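You operate a simulated robot arm through the tools that you are given. There is no shell and no other tool.

Carry out the task below with a simulated robot arm. There is one attempt and no reset: what you move stays moved.

TASK
Sieve the pot of dusty blue pellets till no dust shows.
Fine: lid on the bench top beside the mixer; push the drawer under the sieve in first; empty the pot into the pan, put it back, then work the sieve lever. The other pots stay. Set down upright: pot with a dark lid.

It is judged by the outcome, as a careful person would: the job done as asked, and still so three seconds after it is handed in. It fails if anything else is knocked over, pushed out of place, dropped, spilled or broken. A push-on lid holds only when it is set on centred and level and pressed home; a screw cap is set on level and turned clockwise until tight.

THE ROBOT
A 7-joint arm with a two-finger parallel gripper, fixed in place. Base frame: the origin is at the foot of the arm, x ahead of it, y to its left, z up. Lengths are in mm, angles in rad, forces in N, time in s.
Its first joint turns from -2.304 to 2.304 rad. Payload 3.91 kg.
The TCP is the grasp point between the finger pads, 30 mm short of the fingertips. In the tool frame z runs along the fingers and y along their closing line. Largest opening 110 mm; finger width 20, thickness 10; the body of the gripper, 48 by 112 mm, starts 55 mm behind the TCP.
Orientation is that of the tool frame in the base frame, as a unit quaternion [x, y, z, w]. With the fingers straight down and closing along the base's y, the tool's x points along the base's -x, its y along +y and its z along -z.

THE INTERFACE
- The arm moves only by the tool step_arm. Its argument "deltas" is a list of rows, each a list of 7 numbers: the opening in per cent of the stroke, from 0 (shut) to 100 (fully open), then the shift along the base's x, y, z in mm, then the turn, a rotation vector about the base's x, y, z in degrees. In form: [[claw, x, y, z, rx, ry, rz], ...]. A call has 1 to 20 rows; each row shifts and turns the commanded pose from where the row before left it. Rows are played at 5 a second. More than 50 mm and 0.15 rad between two rows, or a gripper value outside its range, and nothing of the call is played. Where a pose cannot be reached the arm comes as near as it can. A force on the tool above 50 N (or 10 N above the force at the start of the call, whichever is more), or a blocked arm, ends the call early, and 0.2 s more pass. Each finger travels about 108 mm/s and halts on what it meets, pressing with about 38 N; the grip force reading is that of the motor and also rises with nothing between the fingers. The clock runs only during rows and for 0.2 s after the last one: add rows that do not move to give the fingers time. It gives the time, the measured TCP pose, the force on the tool (base axes), the opening and the grip force at its end, in the units of the frame above (readings bear some noise), with the torque about the TCP (base axes, N m) and any sound that the robot's microphone picked up.
- Cameras (640 x 400 px; columns grow to the right, rows downward): "scene" is fixed at [399.4, -500.3, 1539.6]; the picture's right is [1.00, 0.04, 0.00], its down [0.02, -0.43, -0.90] and it looks along [-0.04, 0.90, -0.43] (base axes); focal length 311 px, centre (320, 200). "wrist" rides on the gripper at [72, 17, -103] in the tool frame; the picture's right is [-0.23, 0.97, 0.00], its down [-0.76, -0.18, -0.62] and it looks along [-0.61, -0.14, 0.78] (tool axes); focal length 222 px, centre (320, 200). There is no depth. A picture from a camera that has moved, and an enlarged one, comes with that camera's place and axes in the base frame and with its lens.
- get_image(camera): a new picture of that camera. The clock stands still meanwhile.
- inspect(camera, box): a new picture of the part [left, top, right, bottom] of that camera's present view, enlarged. The clock stands still meanwhile.
- job_done(): hands the job in; it is judged then, once.

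Places have to be worked out from the pictures, the camera data and where the tool is seen. Open the gripper and draw the arm clear of the work before you hand the job in, unless the task says otherwise.

The tools are called after "Request:" as a command line: name --pt "numbers of a row" for each row, then --argument value for the rest, lists and objects as JSON in quotes. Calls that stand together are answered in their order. step_arm: Moves the arm, as the interface text tells. Its arguments: {"type":"object","properties":{"deltas":{"type":"array","items":{"type":"array","items":{"type":"number"}}}},"required":["deltas"]} The other tools are called the same way: get_image (camera) takes a picture; inspect (camera, box) takes an enlarged picture of a part of a camera's view; job_done () hands the job in.

At the start:

```text
t: 0.0
tool_pos: [336.5, 568.6, 1303.8]
tcp_rot: [0.0, 1.0, 0.0, 0.0]
force: [0.4, -0.1, 0.9]
torque: [0.0, 0.01, 0.0]
opening: 110.1
grasp_force: 0.1
```

scene: 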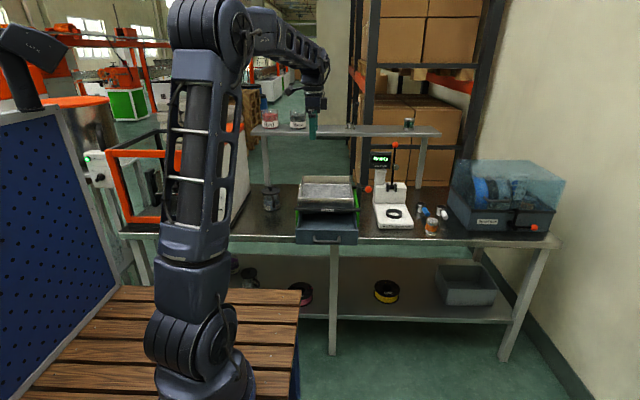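
wrist: 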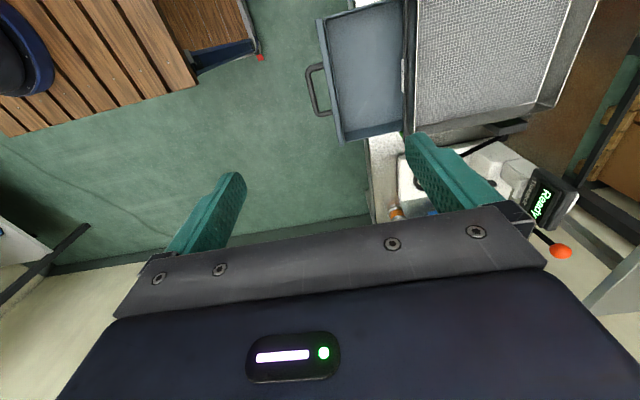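

I'll begin by looking more closely at the workbench, the shelf and the sieve area.

Request:
inspect --camera "scene" --box '[230, 80, 450, 220]'

Request:
inspect --camera "scene" --box '[240, 150, 400, 250]'

Request:
inspect --camera "scene" --box '[350, 130, 590, 280]'

Request:
inspect --camera "scene" --box '[220, 230, 540, 390]'

```text
2.86 times, centred on (340, 150) of scene
camera zoom: at [399.4, -500.3, 1539.6], right [1.0, 0.04, 0.0], down [0.02, -0.43, -0.9], along [-0.04, 0.9, -0.43], focal length 888 px, centre (263, 343)
```

zoom: 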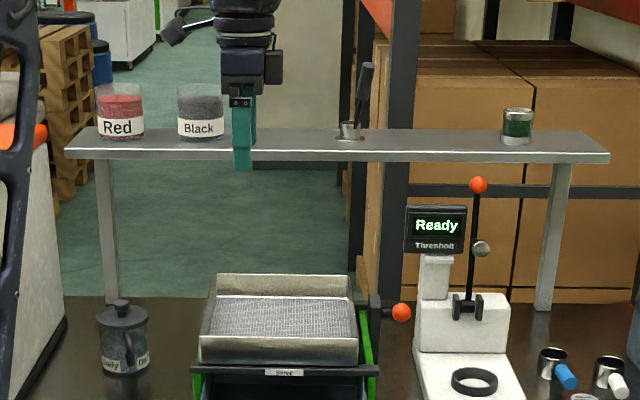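

```text
4.00 times, centred on (320, 200) of scene
camera zoom: at [399.4, -500.3, 1539.6], right [1.0, 0.04, 0.0], down [0.02, -0.43, -0.9], along [-0.04, 0.9, -0.43], focal length 1244 px, centre (320, 200)
```

zoom: 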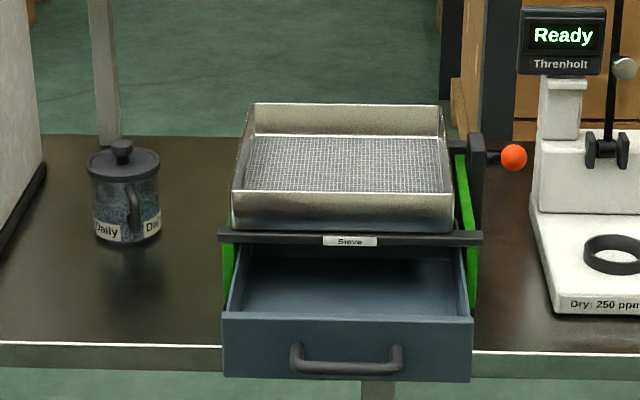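

```text
2.67 times, centred on (470, 205) of scene
camera zoom: at [399.4, -500.3, 1539.6], right [1.0, 0.04, 0.0], down [0.02, -0.43, -0.9], along [-0.04, 0.9, -0.43], focal length 829 px, centre (-80, 187)
```

zoom: 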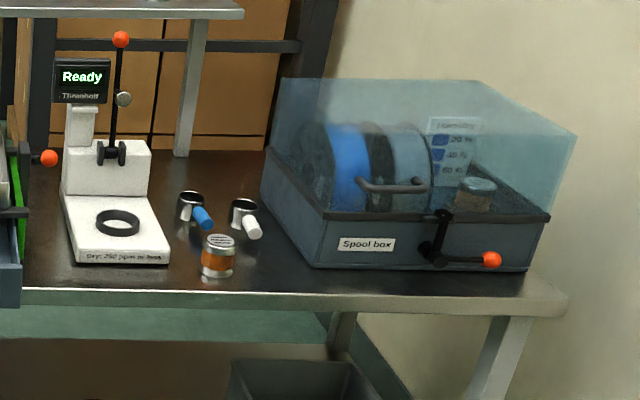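

```text
2.00 times, centred on (380, 310) of scene
camera zoom: at [399.4, -500.3, 1539.6], right [1.0, 0.04, 0.0], down [0.02, -0.43, -0.9], along [-0.04, 0.9, -0.43], focal length 622 px, centre (200, -20)
```

zoom: 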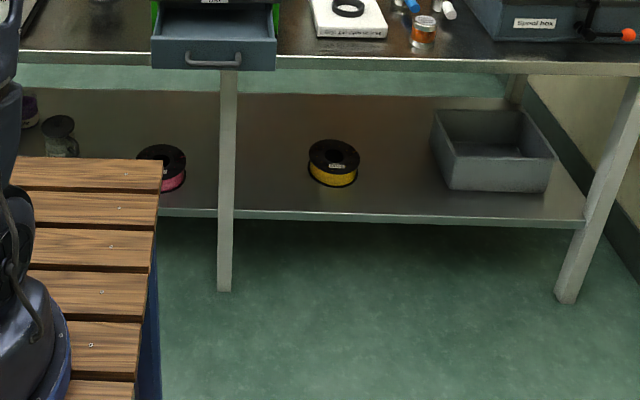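

The pot labelled "Daily" with the dark lid is left of the sieve. The drawer handle looks to be near (380, 536, 855). I'll back off from the bench and turn the tool 90° so the wrist camera looks over it.

Request:
step_arm --pt "100 0 -15 0 0 0 7.5" --pt "100 0 -15 0 0 0 7.5" --pt "100 0 -15 0 0 0 7.5" --pt "100 0 -15 0 0 0 7.5" --pt "100 0 -15 0 0 0 7.5" --pt "100 0 -15 0 0 0 7.5" --pt "100 0 -15 0 0 0 7.5" --pt "100 0 -15 0 0 0 7.5" --pt "100 0 -15 0 0 0 7.5" --pt "100 0 -15 0 0 0 7.5" --pt "100 0 -15 0 0 0 7.5" --pt "100 0 -15 0 0 0 7.5" --pt "100 0 0 0 0 0 0"

Request:
get_image --camera "wrist"

Request:
get_image --camera "scene"

```text
t: 2.8
tool_pos: [336.4, 386.8, 1303.1]
tcp_rot: [0.708, -0.707, 0.001, 0.0]
force: [-0.7, -1.3, -0.6]
torque: [0.01, 0.0, 0.03]
opening: 110.3
grasp_force: 0.0
```

```text
taken
camera wrist: at [319.9, 316.0, 1407.3], right [-0.97, 0.23, 0.0], down [0.18, 0.76, 0.62], along [0.14, 0.61, -0.78], focal length 222 px, centre (320, 200)
```

wrist: 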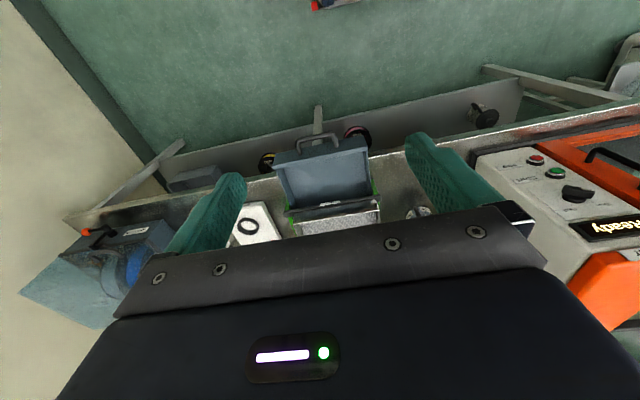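

```text
taken
```

scene: 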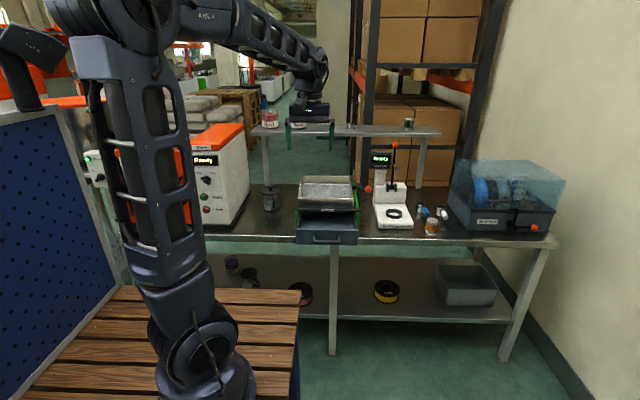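

The white/orange machine left of the pot is now visible. I'll enlarge it to see if it is the mixer, and look at the pot.

Request:
inspect --camera "scene" --box '[170, 120, 290, 240]'

Request:
inspect --camera "scene" --box '[250, 170, 300, 220]'

Request:
inspect --camera "wrist" --box '[440, 110, 640, 260]'

Request:
inspect --camera "scene" --box '[210, 240, 330, 320]'

Request:
inspect --camera "scene" --box '[0, 80, 140, 220]'

```text
3.33 times, centred on (230, 180) of scene
camera zoom: at [399.4, -500.3, 1539.6], right [1.0, 0.04, 0.0], down [0.02, -0.43, -0.9], along [-0.04, 0.9, -0.43], focal length 1036 px, centre (620, 267)
```

zoom: 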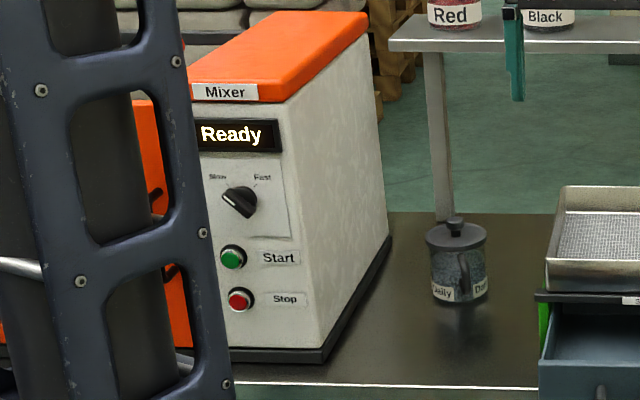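

```text
8.00 times, centred on (275, 195) of scene
camera zoom: at [399.4, -500.3, 1539.6], right [1.0, 0.04, 0.0], down [0.02, -0.43, -0.9], along [-0.04, 0.9, -0.43], focal length 2487 px, centre (680, 240)
```

zoom: 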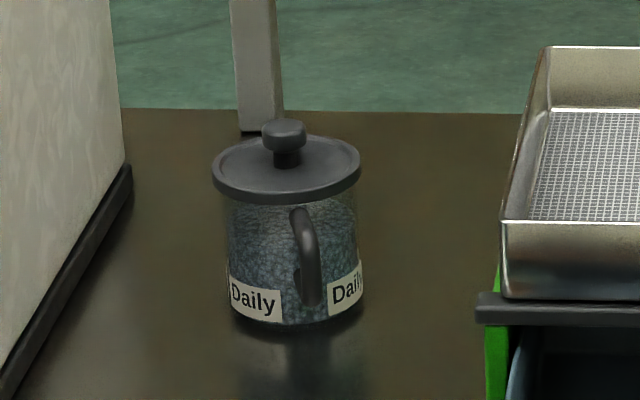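

```text
2.67 times, centred on (540, 185) of wrist
camera zoom: at [319.9, 316.0, 1407.3], right [-0.97, 0.23, 0.0], down [0.18, 0.76, 0.62], along [0.14, 0.61, -0.78], focal length 592 px, centre (-267, 240)
```

zoom: 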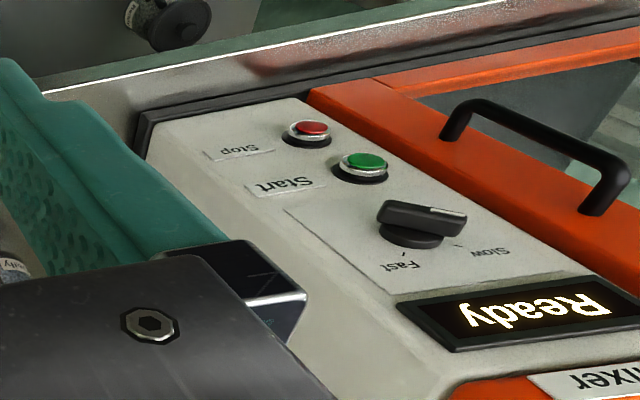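

```text
5.00 times, centred on (270, 280) of scene
camera zoom: at [399.4, -500.3, 1539.6], right [1.0, 0.04, 0.0], down [0.02, -0.43, -0.9], along [-0.04, 0.9, -0.43], focal length 1554 px, centre (570, -200)
```

zoom: 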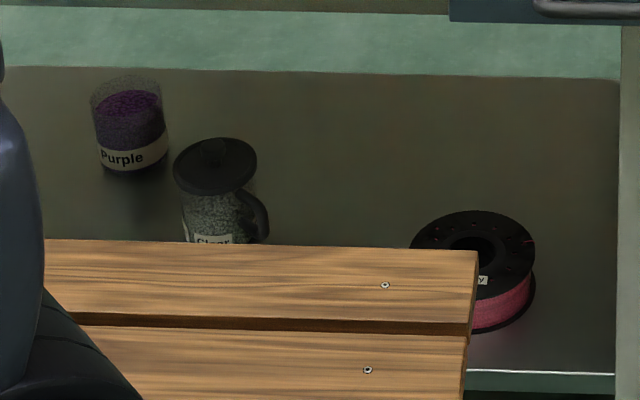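

```text
2.86 times, centred on (70, 150) of scene
camera zoom: at [399.4, -500.3, 1539.6], right [1.0, 0.04, 0.0], down [0.02, -0.43, -0.9], along [-0.04, 0.9, -0.43], focal length 888 px, centre (1034, 343)
```

zoom: 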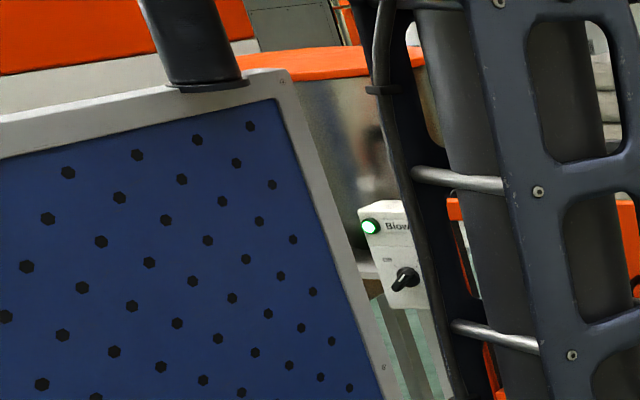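

The machine is labelled "Mixer". The target is the "Daily" pot with a dark knobbed lid and blue dusty content, and the "Clear" pot with a dark lid on the lower shelf stays put. I'll move above and in front of the pot to locate things by triangulation.

Request:
step_arm --pt "100 -32 22 0 0 0 0" --pt "100 -32 22 0 0 0 0" --pt "100 -32 22 0 0 0 0" --pt "100 -32 22 0 0 0 0" --pt "100 -32 22 0 0 0 0" --pt "100 -32 22 0 0 0 0" --pt "100 0 0 0 0 0 0"

Request:
get_image --camera "wrist"

Request:
get_image --camera "scene"

```text
t: 4.4
tool_pos: [144.2, 519.6, 1304.1]
tcp_rot: [0.707, -0.707, -0.001, 0.0]
force: [-0.2, -0.2, -0.5]
torque: [0.03, 0.01, -0.02]
opening: 110.0
grasp_force: 0.0
```

```text
taken
camera wrist: at [127.9, 448.4, 1407.4], right [-0.97, 0.23, 0.0], down [0.18, 0.76, 0.62], along [0.14, 0.61, -0.78], focal length 222 px, centre (320, 200)
```

wrist: 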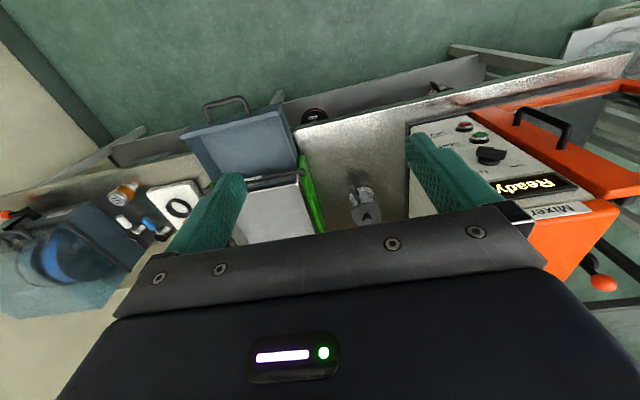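

```text
taken
```

scene: 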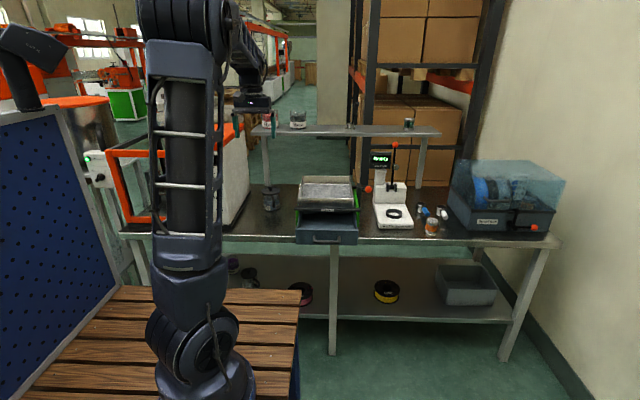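

Enlarging the wrist view around the pot and sieve.

Request:
inspect --camera "wrist" --box '[310, 150, 420, 240]'

Request:
inspect --camera "wrist" --box '[170, 80, 350, 250]'

```text
4.44 times, centred on (365, 195) of wrist
camera zoom: at [127.9, 448.4, 1407.4], right [-0.97, 0.23, 0.0], down [0.18, 0.76, 0.62], along [0.14, 0.61, -0.78], focal length 987 px, centre (120, 222)
```

zoom: 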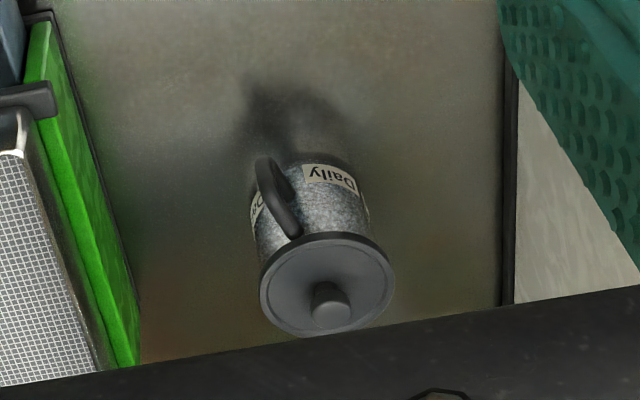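

```text
2.35 times, centred on (260, 165) of wrist
camera zoom: at [127.9, 448.4, 1407.4], right [-0.97, 0.23, 0.0], down [0.18, 0.76, 0.62], along [0.14, 0.61, -0.78], focal length 523 px, centre (461, 282)
```

zoom: 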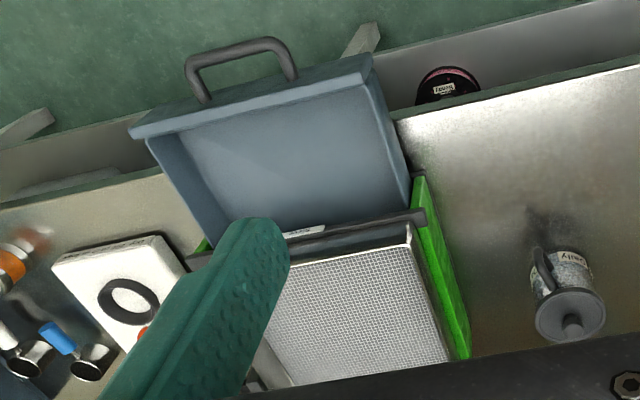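

Rough triangulation: drawer handle bar near (378, 540, 862), bench top z≈816, pan rim z≈960 covering x 253–497 and y 737–1007, pot near (90, 931). I'll shut the gripper and move in front of the drawer handle, keeping well short of it.

Request:
step_arm --pt "0 39.3 -20 0 0 0 0" --pt "0 39.3 -20 0 0 0 0" --pt "0 39.3 -20 0 0 0 0" --pt "0 39.3 -20 0 0 0 0" --pt "0 39.3 -20 0 0 0 0" --pt "0 39.3 -20 0 0 0 0" --pt "0 0 0 -40 0 0 0" --pt "0 0 0 -40 0 0 0" --pt "0 0 0 -40 0 0 0" --pt "0 0 0 -40 0 0 0" --pt "0 0 0 -40 0 0 0" --pt "0 0 0 -40 0 0 0" --pt "0 0 0 -40 0 0 0" --pt "0 0 0 -40 0 0 0" --pt "0 0 0 -40 0 0 0" --pt "0 0 0 0 0 0 0"

Request:
get_image --camera "wrist"

Request:
get_image --camera "scene"

```text
t: 7.8
tool_pos: [380.7, 400.2, 944.1]
tcp_rot: [0.707, -0.707, 0.0, 0.0]
force: [-0.1, 0.3, 0.4]
torque: [0.0, 0.02, 0.0]
opening: 0.0
grasp_force: 37.8
```

```text
taken
camera wrist: at [364.6, 328.1, 1047.4], right [-0.97, 0.23, 0.0], down [0.18, 0.76, 0.62], along [0.14, 0.61, -0.78], focal length 222 px, centre (320, 200)
```

wrist: 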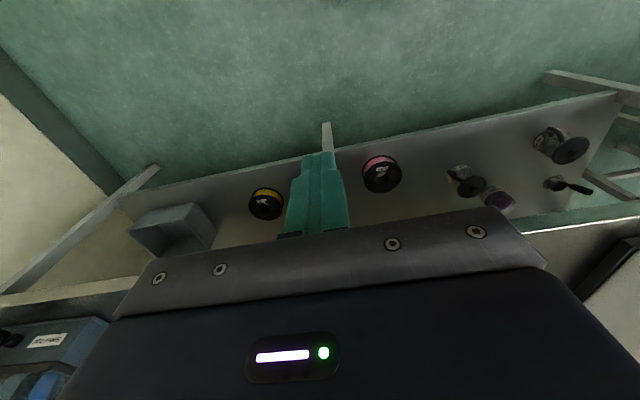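

```text
taken
```

scene: 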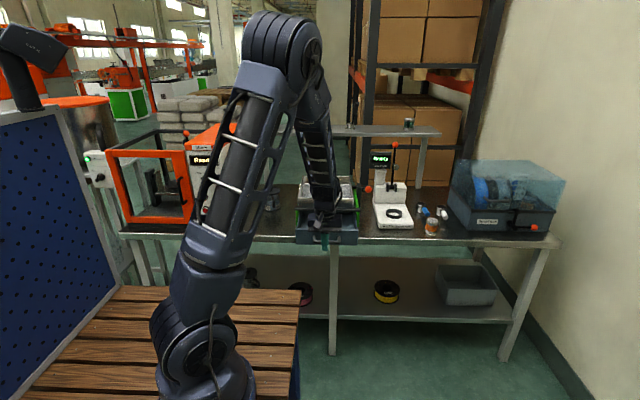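

Checking the fingertip position in the scene view to calibrate my geometry.

Request:
inspect --camera "scene" --box '[285, 190, 375, 260]'

```text
5.71 times, centred on (330, 225) of scene
camera zoom: at [399.4, -500.3, 1539.6], right [1.0, 0.04, 0.0], down [0.02, -0.43, -0.9], along [-0.04, 0.9, -0.43], focal length 1776 px, centre (263, 57)
```

zoom: 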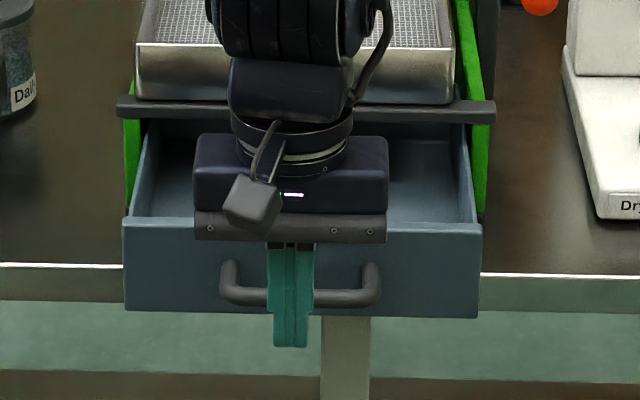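

Geometry agrees to about 2 mm. Now I lower the closed fingers to handle height and push slowly forward at the handle's centre.

Request:
step_arm --pt "0 0 0 -36 0 0 0" --pt "0 0 0 -36 0 0 0" --pt "0 0 30 0 0 0 0" --pt "0 0 30 0 0 0 0" --pt "0 0 30 0 0 0 0" --pt "0 0 15 0 0 0 0" --pt "0 0 15 0 0 0 0" --pt "0 0 12 0 0 0 0" --pt "0 0 12 0 0 0 0" --pt "0 0 12 0 0 0 0" --pt "0 0 12 0 0 0 0" --pt "0 0 12 0 0 0 0" --pt "0 0 12 0 0 0 0" --pt "0 0 12 0 0 0 0" --pt "0 0 12 0 0 0 0" --pt "0 0 12 0 0 0 0" --pt "0 0 12 0 0 0 0"

Request:
inspect --camera "scene" --box '[275, 180, 375, 260]'

```text
t: 11.4
tool_pos: [381.1, 640.0, 871.9]
tcp_rot: [-0.707, 0.707, 0.0, 0.0]
force: [-0.3, -0.8, 0.6]
torque: [-0.02, 0.01, -0.01]
opening: 0.1
grasp_force: 38.0
```

```text
5.00 times, centred on (325, 220) of scene
camera zoom: at [399.4, -500.3, 1539.6], right [1.0, 0.04, 0.0], down [0.02, -0.43, -0.9], along [-0.04, 0.9, -0.43], focal length 1554 px, centre (295, 100)
```

zoom: 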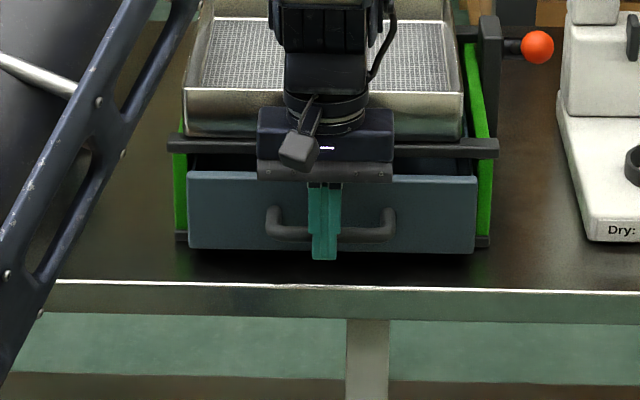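

The drawer slides freely and is nearly in. I'll keep pushing in small steps until it meets its stop.

Request:
step_arm --pt "0 0 8 0 0 0 0" --pt "0 0 8 0 0 0 0" --pt "0 0 6 0 0 0 0" --pt "0 0 5 0 0 0 0" --pt "0 0 4 0 0 0 0" --pt "0 0 4 0 0 0 0" --pt "0 0 0 0 0 0 0"

Request:
inspect --camera "scene" --box '[275, 180, 375, 260]'

```text
t: 13.0
tool_pos: [379.3, 672.7, 871.4]
tcp_rot: [0.707, -0.707, 0.001, 0.001]
force: [-5.5, -40.3, 7.7]
torque: [-0.62, 0.09, 0.08]
opening: 0.1
grasp_force: 37.4
```

```text
5.00 times, centred on (325, 220) of scene
camera zoom: at [399.4, -500.3, 1539.6], right [1.0, 0.04, 0.0], down [0.02, -0.43, -0.9], along [-0.04, 0.9, -0.43], focal length 1554 px, centre (295, 100)
```

zoom: 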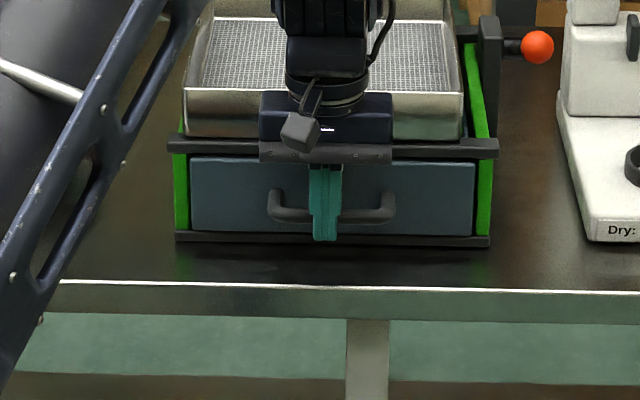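

The drawer is home: 40 N at the stop, front flush with the frame. I'll back off, lift, and go to a viewpoint above and in front of the pot.

Request:
step_arm --pt "0 0 -30 0 0 0 0" --pt "0 0 -40 0 0 0 0" --pt "0 0 -20 45 0 0 0" --pt "0 0 0 45 0 0 0" --pt "0 0 0 45 0 0 0" --pt "0 0 0 45 0 0 0" --pt "0 0 0 40 0 0 0" --pt "50 -40 0 10 0 0 0" --pt "50 -40 0 0 0 0 0" --pt "50 -40 20 0 0 0 0" --pt "50 -40 30 0 0 0 0" --pt "50 -40 30 0 0 0 0" --pt "50 -40 40 0 0 0 0" --pt "50 -40 40 0 0 0 0" --pt "50 0 40 0 0 0 0" --pt "50 0 30 -40 0 0 0" --pt "50 0 0 0 0 0 0"

Request:
get_image --camera "wrist"

Request:
get_image --camera "scene"

```text
refused: row 13 steps farther than a row can; nothing moved
```

```text
taken
camera wrist: at [363.6, 601.2, 975.9], right [-0.97, 0.23, 0.0], down [0.18, 0.76, 0.62], along [0.14, 0.6, -0.78], focal length 222 px, centre (320, 200)
```

wrist: 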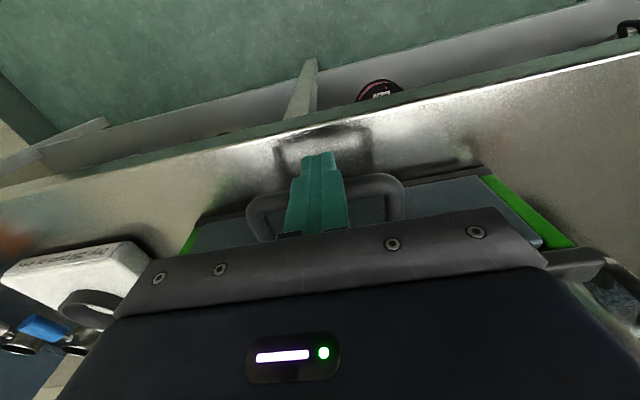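

```text
taken
```

scene: 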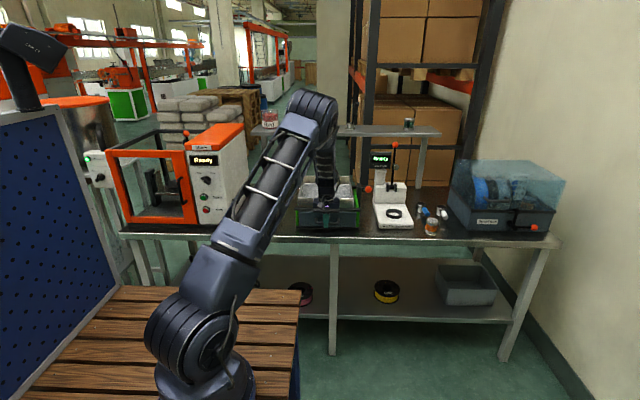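

The combined step was too long, so nothing moved. I'll repeat the move with smaller steps.

Request:
step_arm --pt "0 0 -30 0 0 0 0" --pt "0 0 -40 0 0 0 0" --pt "0 0 -20 45 0 0 0" --pt "0 0 0 45 0 0 0" --pt "0 0 0 45 0 0 0" --pt "0 0 0 45 0 0 0" --pt "0 0 0 45 0 0 0" --pt "50 -40 0 0 0 0 0" --pt "50 -40 10 0 0 0 0" --pt "50 -40 25 0 0 0 0" --pt "50 -40 25 0 0 0 0" --pt "50 -40 25 0 0 0 0" --pt "50 -40 25 0 0 0 0" --pt "50 -40 25 0 0 0 0" --pt "50 0 45 0 0 0 0" --pt "50 0 40 -20 0 0 0" --pt "50 0 0 -20 0 0 0" --pt "50 0 0 0 0 0 0"

Request:
get_image --camera "wrist"

Request:
get_image --camera "scene"

```text
t: 16.8
tool_pos: [99.9, 804.6, 1057.4]
tcp_rot: [-0.707, 0.707, 0.0, 0.0]
force: [0.1, -0.3, 0.5]
torque: [0.01, 0.02, -0.01]
opening: 54.9
grasp_force: 0.1
```

```text
taken
camera wrist: at [83.2, 733.3, 1161.0], right [-0.97, 0.23, 0.0], down [0.18, 0.76, 0.62], along [0.14, 0.61, -0.78], focal length 222 px, centre (320, 200)
```

wrist: 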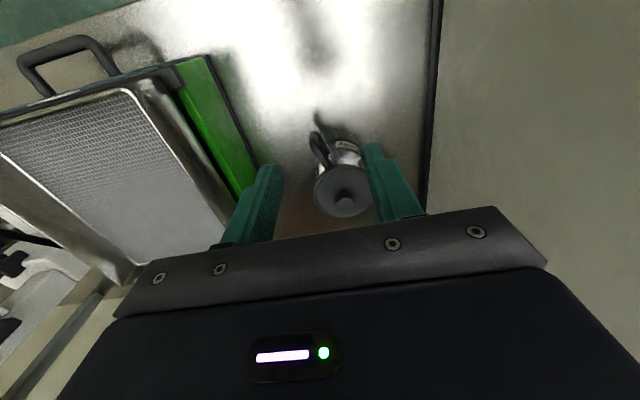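

```text
taken
```

scene: 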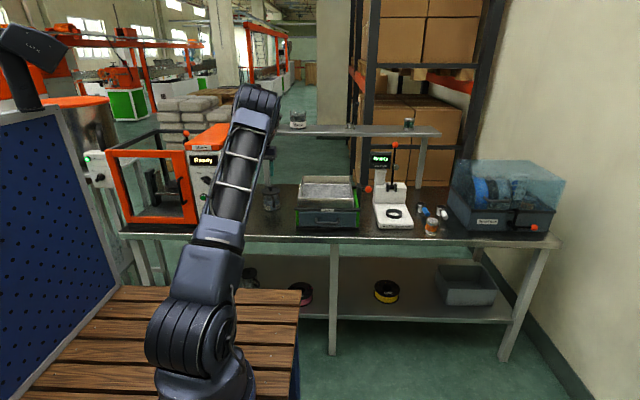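

Zooming on the pot from here for an accurate fix.

Request:
inspect --camera "wrist" --box '[280, 110, 400, 230]'

Request:
inspect --camera "wrist" --box '[0, 20, 280, 280]'

```text
3.33 times, centred on (340, 170) of wrist
camera zoom: at [83.2, 733.3, 1161.0], right [-0.97, 0.23, 0.0], down [0.18, 0.76, 0.62], along [0.14, 0.61, -0.78], focal length 740 px, centre (253, 300)
```

zoom: 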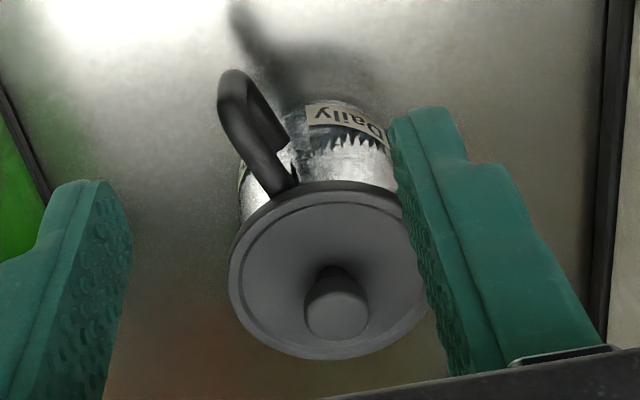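

```text
1.54 times, centred on (140, 150) of wrist
camera zoom: at [83.2, 733.3, 1161.0], right [-0.97, 0.23, 0.0], down [0.18, 0.76, 0.62], along [0.14, 0.61, -0.78], focal length 342 px, centre (597, 277)
```

zoom: 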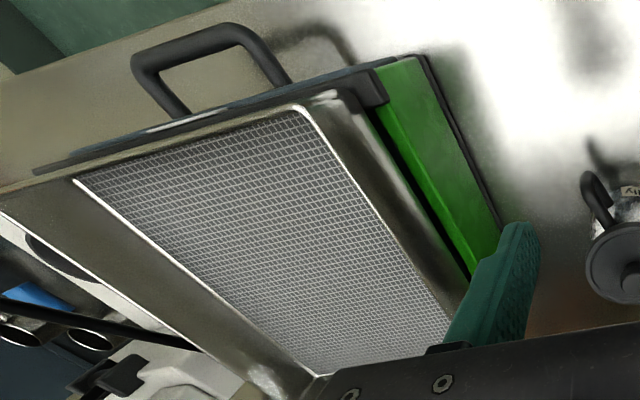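

Knob top is at about (94, 928, 931) and the lid plane at z≈904. I'll go over the knob, stop a little above it and check alignment.

Request:
step_arm --pt "50 -1 31 0 0 0 0" --pt "50 -2 31 0 0 0 0" --pt "50 -2 31 0 0 0 0" --pt "50 0 30 0 0 0 0" --pt "50 0 0 -40 0 0 0" --pt "50 0 0 -40 0 0 0" --pt "50 0 0 0 0 0 0"

Request:
inspect --camera "wrist" --box '[240, 120, 440, 245]'

Request:
inspect --camera "scene" --box '[240, 140, 310, 220]'

```text
t: 18.4
tool_pos: [94.9, 926.9, 978.3]
tcp_rot: [-0.707, 0.707, 0.0, 0.001]
force: [0.8, 0.7, 0.3]
torque: [-0.04, 0.02, -0.01]
opening: 55.0
grasp_force: 0.1
```

```text
3.20 times, centred on (340, 182) of wrist
camera zoom: at [78.6, 855.6, 1081.5], right [-0.97, 0.23, 0.0], down [0.18, 0.76, 0.62], along [0.14, 0.61, -0.78], focal length 711 px, centre (256, 256)
```

zoom: 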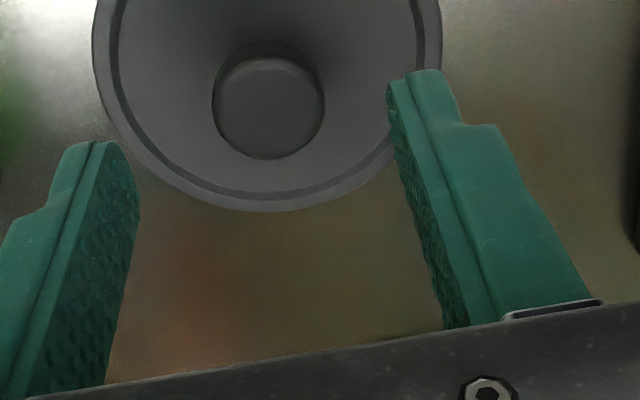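

```text
5.00 times, centred on (275, 180) of scene
camera zoom: at [399.4, -500.3, 1539.6], right [1.0, 0.04, 0.0], down [0.02, -0.43, -0.9], along [-0.04, 0.9, -0.43], focal length 1554 px, centre (545, 300)
```

zoom: 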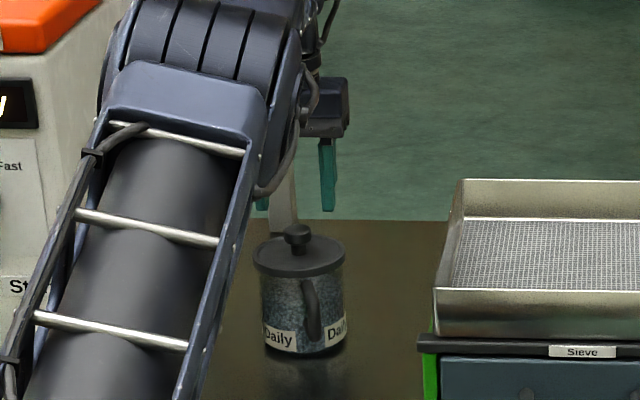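

The knob sits at about (93.5, 930), well centred. I'll lower to z≈938, so the tips clear the lid plate, and close on the knob.

Request:
step_arm --pt "50 -1 2 -20 0 0 0" --pt "50 0 0 -20 0 0 0" --pt "50 0 0 0 0 0 0" --pt "15 0 0 0 0 0 0" --pt "15 0 0 0 0 0 0" --pt "15 0 0 0 0 0 0"

Request:
inspect --camera "wrist" --box '[240, 60, 440, 245]'

```text
t: 19.8
tool_pos: [94.5, 927.8, 937.2]
tcp_rot: [-0.707, 0.707, 0.0, 0.0]
force: [0.0, -0.1, 0.0]
torque: [-0.03, -0.03, -0.01]
opening: 24.5
grasp_force: 37.6
heard: snap
```

```text
2.16 times, centred on (340, 152) of wrist
camera zoom: at [77.9, 857.6, 1041.0], right [-0.97, 0.23, 0.0], down [0.18, 0.76, 0.62], along [0.14, 0.61, -0.78], focal length 480 px, centre (277, 303)
```

zoom: 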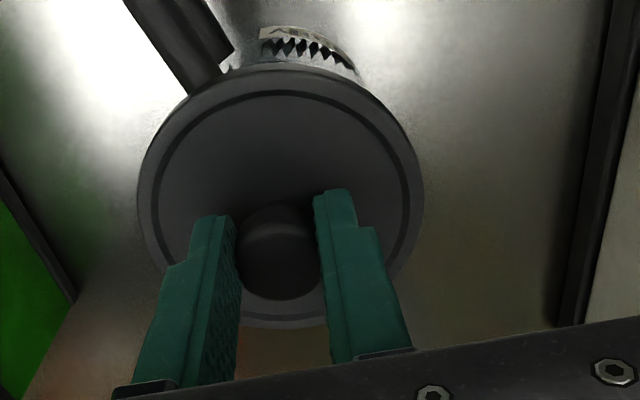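

The knob is gripped at 24.5 mm opening, and a snap was heard. I'll lift slowly and check whether the pot stays down.

Request:
step_arm --pt "15 0 0 2 0 0 0" --pt "15 0 0 2 0 0 0" --pt "15 0 0 2 0 0 0" --pt "15 0 0 2 0 0 0" --pt "15 0 0 0 0 0 0"

Request:
inspect --camera "scene" --box '[240, 160, 310, 220]'

Request:
inspect --camera "wrist" --box '[240, 60, 440, 245]'

```text
t: 21.0
tool_pos: [93.5, 929.8, 944.4]
tcp_rot: [-0.707, 0.707, 0.0, 0.0]
force: [-0.1, -0.3, -0.2]
torque: [0.0, -0.02, 0.0]
opening: 24.3
grasp_force: 38.1
```

```text
6.67 times, centred on (275, 190) of scene
camera zoom: at [399.4, -500.3, 1539.6], right [1.0, 0.04, 0.0], down [0.02, -0.43, -0.9], along [-0.04, 0.9, -0.43], focal length 2072 px, centre (620, 267)
```

zoom: 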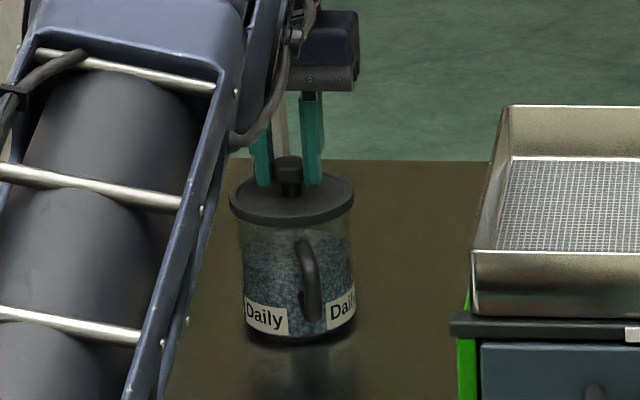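

```text
2.16 times, centred on (340, 152) of wrist
camera zoom: at [77.4, 858.2, 1048.8], right [-0.97, 0.23, 0.0], down [0.18, 0.76, 0.62], along [0.14, 0.61, -0.78], focal length 480 px, centre (277, 303)
```

zoom: 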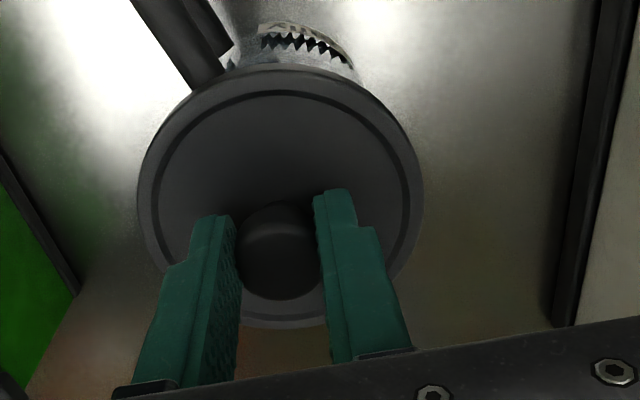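

The lid moved about 7 mm up while the force stayed near zero, so the pot appears to stay on the bench. I'll lift further and check again.

Request:
step_arm --pt "15 0 0 5 0 0 0" --pt "15 0 0 5 0 0 0" --pt "15 0 0 10 0 0 0" --pt "15 0 0 10 0 0 0" --pt "15 0 0 0 0 0 0"

Request:
inspect --camera "scene" --box '[240, 160, 310, 220]'

```text
t: 22.2
tool_pos: [94.3, 928.6, 975.3]
tcp_rot: [-0.707, 0.707, 0.0, 0.001]
force: [0.0, -0.2, -0.6]
torque: [-0.04, -0.01, 0.0]
opening: 24.4
grasp_force: 37.7
```

```text
6.67 times, centred on (275, 190) of scene
camera zoom: at [399.4, -500.3, 1539.6], right [1.0, 0.04, 0.0], down [0.02, -0.43, -0.9], along [-0.04, 0.9, -0.43], focal length 2072 px, centre (620, 267)
```

zoom: 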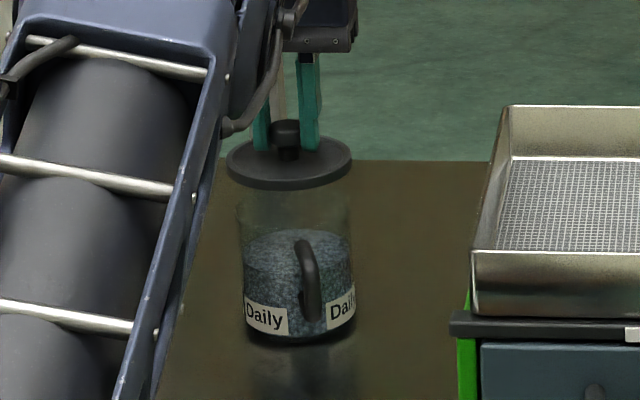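

The lid is free and the pot stays put. I'll lift it clear of the rim and carry it to a spot beside the mixer's right side, around (30, 775), stopping high.

Request:
step_arm --pt "15 0 0 30 0 0 0" --pt "15 -16 -38 0 0 0 0" --pt "15 -16 -38 0 0 0 0" --pt "15 -16 -38 0 0 0 0" --pt "15 -16 -38 0 0 0 0" --pt "15 0 0 -40 0 0 0" --pt "15 0 0 0 0 0 0"

Request:
get_image --camera "scene"

Request:
get_image --camera "wrist"

```text
t: 23.8
tool_pos: [30.2, 777.8, 965.3]
tcp_rot: [0.707, -0.707, 0.0, 0.0]
force: [-0.6, 0.4, -0.3]
torque: [0.03, 0.0, -0.02]
opening: 24.4
grasp_force: 38.2
```

```text
taken
```

scene: 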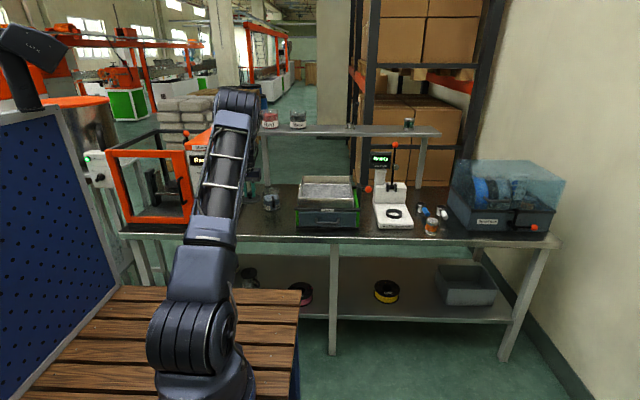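

```text
taken
camera wrist: at [12.9, 706.2, 1068.2], right [-0.97, 0.23, 0.0], down [0.18, 0.76, 0.62], along [0.14, 0.61, -0.78], focal length 222 px, centre (320, 200)
```

wrist: 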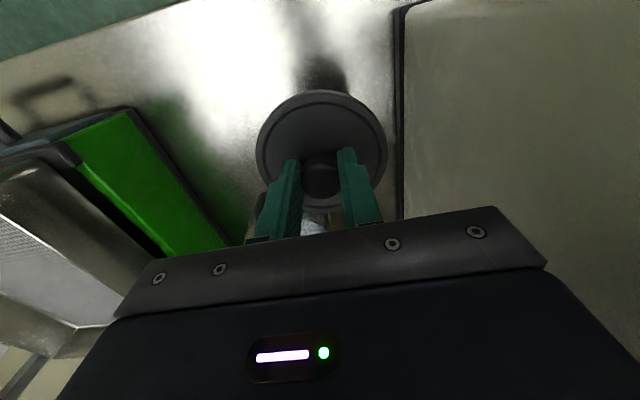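

Space below is free: mixer edge at x≈-55, lid edge at x≈-17. I'll lower to just above the bench, then creep down until it touches.

Request:
step_arm --pt "15 0 0 -40 0 0 0" --pt "15 0 0 -35 0 0 0" --pt "15 0 0 -10 0 0 0" --pt "15 0 0 -3 0 0 0" --pt "15 0 0 -3 0 0 0" --pt "15 0 0 -3 0 0 0" --pt "15 0 0 -2 0 0 0" --pt "15 0 0 -2 0 0 0"

Request:
get_image --camera "wrist"

```text
t: 25.6
tool_pos: [31.2, 778.3, 867.1]
tcp_rot: [-0.707, 0.707, -0.001, 0.0]
force: [-1.0, -0.2, -1.1]
torque: [0.0, 0.0, 0.02]
opening: 23.9
grasp_force: 37.9
```

```text
taken
camera wrist: at [13.5, 706.3, 970.8], right [-0.97, 0.23, 0.0], down [0.18, 0.76, 0.62], along [0.14, 0.61, -0.78], focal length 222 px, centre (320, 200)
```

wrist: 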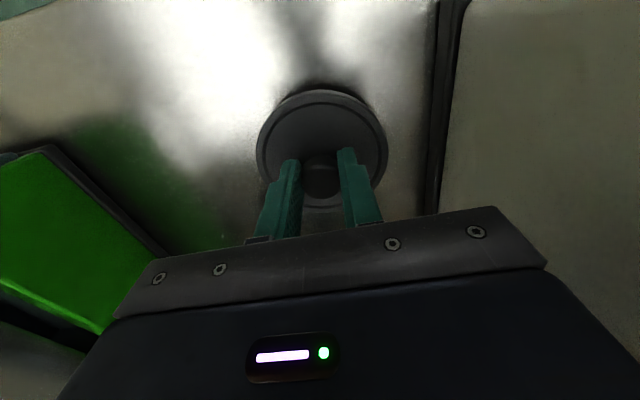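

No contact yet at z 867; creeping down further.

Request:
step_arm --pt "15 0 0 -2 0 0 0" --pt "15 0 0 -2 0 0 0" --pt "15 0 0 -2 0 0 0" --pt "15 0 0 -2 0 0 0" --pt "15 0 0 0 0 0 0"

Request:
inspect --camera "wrist" --box '[230, 70, 430, 240]'

```text
t: 26.8
tool_pos: [30.7, 777.6, 859.3]
tcp_rot: [-0.707, 0.707, 0.0, 0.0]
force: [-0.4, 0.0, 0.0]
torque: [0.03, -0.01, 0.05]
opening: 24.2
grasp_force: 38.0
```

```text
2.35 times, centred on (330, 155) of wrist
camera zoom: at [13.8, 706.0, 962.8], right [-0.97, 0.23, 0.0], down [0.18, 0.76, 0.62], along [0.14, 0.61, -0.78], focal length 523 px, centre (296, 306)
```

zoom: 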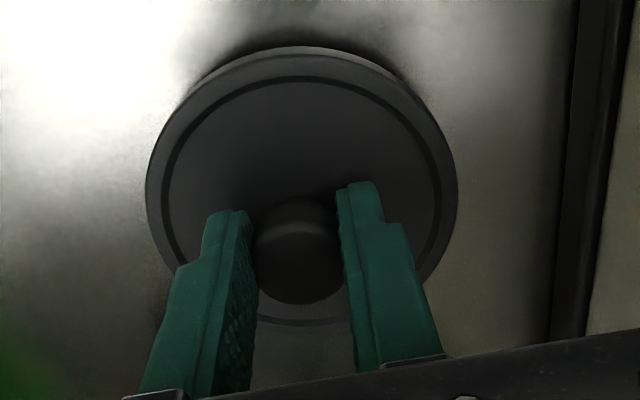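

The contact shadow is close now. I'll continue in 1 mm steps.

Request:
step_arm --pt "15 0 0 -1 0 0 0" --pt "15 0 0 -1 0 0 0" --pt "15 0 0 -1 0 0 0" --pt "15 0 0 -1 0 0 0" --pt "15 0 0 0 0 0 0"

```text
t: 28.0
tool_pos: [30.7, 777.0, 856.1]
tcp_rot: [-0.707, 0.707, 0.001, 0.0]
force: [-0.4, -0.8, 0.3]
torque: [0.01, 0.01, 0.04]
opening: 24.4
grasp_force: 37.5
```

Request:
step_arm --pt "15 0 0 -1 0 0 0" --pt "15 0 0 -1 0 0 0" --pt "15 0 0 -1 0 0 0" --pt "15 0 0 -1 0 0 0" --pt "15 0 0 0 0 0 0"

Request:
inspect --camera "wrist" --box '[230, 70, 430, 240]'

```text
t: 29.2
tool_pos: [30.9, 777.1, 851.0]
tcp_rot: [0.707, -0.707, -0.001, 0.0]
force: [-0.7, 0.4, -0.4]
torque: [0.0, -0.02, -0.02]
opening: 24.2
grasp_force: 37.1
```

```text
2.35 times, centred on (330, 155) of wrist
camera zoom: at [13.9, 706.2, 954.9], right [-0.97, 0.23, 0.0], down [0.18, 0.76, 0.62], along [0.14, 0.61, -0.78], focal length 523 px, centre (296, 306)
```

zoom: 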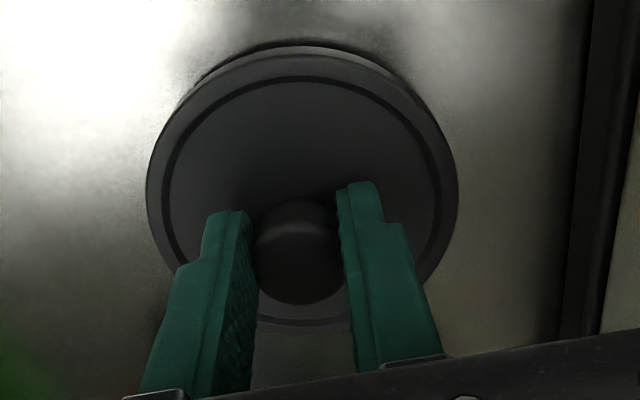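

Still not touching, so the bench may be slightly lower than estimated. Continuing gently.

Request:
step_arm --pt "15 0 0 -1 0 0 0" --pt "15 0 0 -1 0 0 0" --pt "15 0 0 -1 0 0 0" --pt "15 0 0 -1 0 0 0" --pt "15 0 0 0 0 0 0"

Request:
inspect --camera "wrist" --box '[230, 70, 430, 240]'

```text
t: 30.4
tool_pos: [30.1, 778.2, 847.0]
tcp_rot: [0.708, -0.707, 0.0, -0.001]
force: [-1.3, 0.3, 0.2]
torque: [0.0, -0.03, 0.0]
opening: 24.3
grasp_force: 37.6
```

```text
2.35 times, centred on (330, 155) of wrist
camera zoom: at [13.8, 706.1, 950.9], right [-0.97, 0.23, 0.0], down [0.18, 0.76, 0.62], along [0.14, 0.61, -0.78], focal length 523 px, centre (296, 306)
```

zoom: 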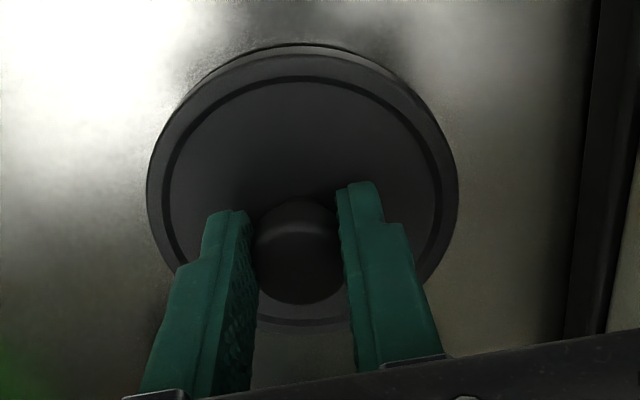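

Request:
step_arm --pt "15 0 0 -1 0 0 0" --pt "15 0 0 -1 0 0 0" --pt "15 0 0 -1 0 0 0" --pt "15 0 0 0 0 0 0"

Request:
inspect --camera "wrist" --box '[230, 70, 430, 240]'

```text
t: 31.4
tool_pos: [29.8, 778.0, 843.4]
tcp_rot: [0.707, -0.707, -0.001, -0.001]
force: [-3.4, 0.1, 13.4]
torque: [0.08, 0.08, -0.04]
opening: 24.1
grasp_force: 37.9
```

```text
2.35 times, centred on (330, 155) of wrist
camera zoom: at [13.3, 706.1, 948.8], right [-0.97, 0.23, 0.0], down [0.18, 0.76, 0.62], along [0.14, 0.61, -0.78], focal length 523 px, centre (296, 306)
```

zoom: 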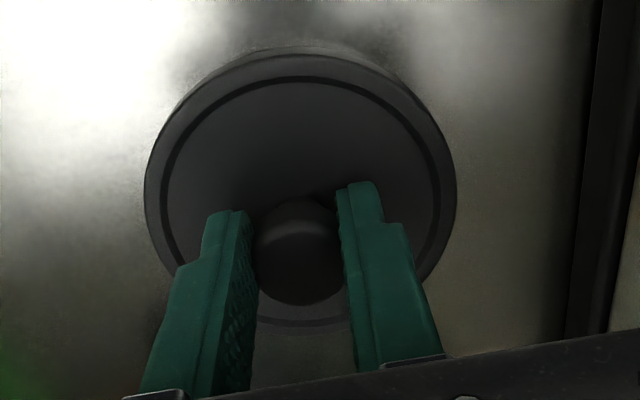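

Contact at 13 N: the lid is on the bench, which puts the bench top at z≈800. I'll release it and lift straight up.

Request:
step_arm --pt "15 0 0 1 0 0 0" --pt "45 0 0 0 0 0 0" --pt "45 0 0 0 0 0 0" --pt "45 0 0 20 0 0 0" --pt "45 0 0 40 0 0 0" --pt "45 0 0 45 0 0 0" --pt "45 0 0 45 0 0 0" --pt "45 0 0 0 0 0 0"

Request:
get_image --camera "wrist"

```text
t: 33.2
tool_pos: [29.7, 777.0, 994.5]
tcp_rot: [0.707, -0.707, 0.0, 0.0]
force: [0.7, 0.6, 0.0]
torque: [0.0, 0.0, 0.04]
opening: 49.5
grasp_force: 0.0
```

```text
taken
camera wrist: at [13.1, 706.2, 1098.3], right [-0.97, 0.23, 0.0], down [0.18, 0.76, 0.62], along [0.14, 0.61, -0.78], focal length 222 px, centre (320, 200)
```

wrist: 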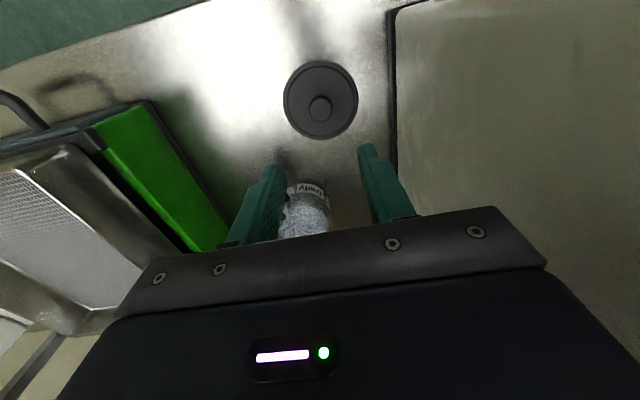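

The lid lies flat beside the mixer. Now I'll go back to the viewpoint in front of the open pot to measure its rim and handle.

Request:
step_arm --pt "60 0 0 40 0 0 0" --pt "60 35 7 25 0 0 0" --pt "60 35 10 0 0 0 0" --pt "60 0 10 0 0 0 0" --pt "60 0 0 0 0 0 0"

Request:
inspect --camera "wrist" --box '[280, 110, 400, 230]'

Request:
inspect --camera "scene" --box '[245, 170, 305, 220]'

Request:
inspect --camera "wrist" --box '[0, 20, 280, 280]'

```text
t: 34.4
tool_pos: [98.9, 804.4, 1060.1]
tcp_rot: [0.707, -0.707, 0.0, 0.0]
force: [-0.8, -0.1, 0.4]
torque: [0.01, 0.0, -0.02]
opening: 65.7
grasp_force: 0.1
```

```text
3.33 times, centred on (340, 170) of wrist
camera zoom: at [82.9, 733.3, 1163.7], right [-0.97, 0.23, 0.0], down [0.18, 0.76, 0.62], along [0.14, 0.61, -0.78], focal length 740 px, centre (253, 300)
```

zoom: 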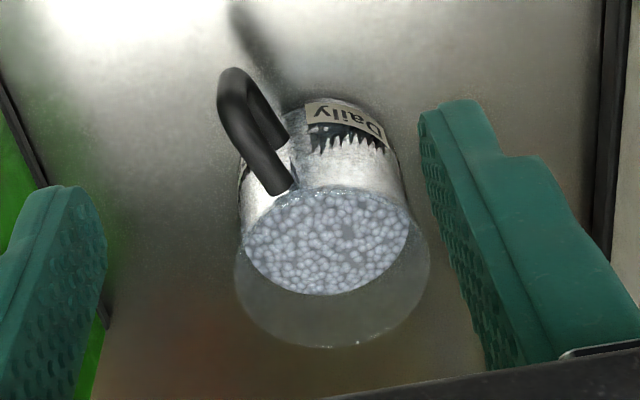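

```text
8.00 times, centred on (275, 195) of scene
camera zoom: at [399.4, -500.3, 1539.6], right [1.0, 0.04, 0.0], down [0.02, -0.43, -0.9], along [-0.04, 0.9, -0.43], focal length 2487 px, centre (680, 240)
```

zoom: 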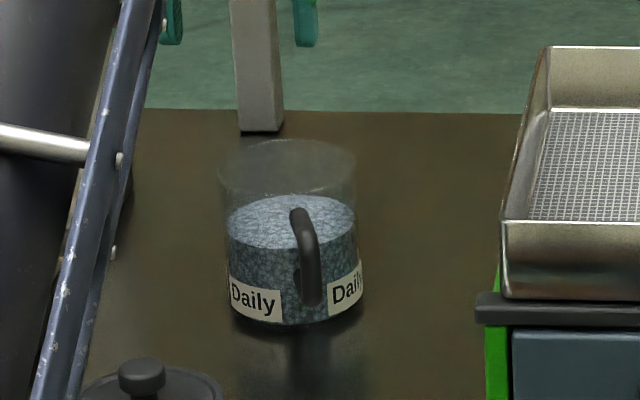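

```text
1.54 times, centred on (140, 150) of wrist
camera zoom: at [82.9, 733.3, 1163.7], right [-0.97, 0.23, 0.0], down [0.18, 0.76, 0.62], along [0.14, 0.61, -0.78], focal length 342 px, centre (597, 277)
```

zoom: 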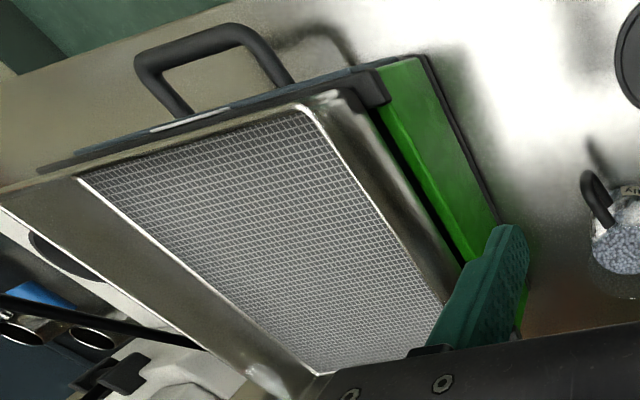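

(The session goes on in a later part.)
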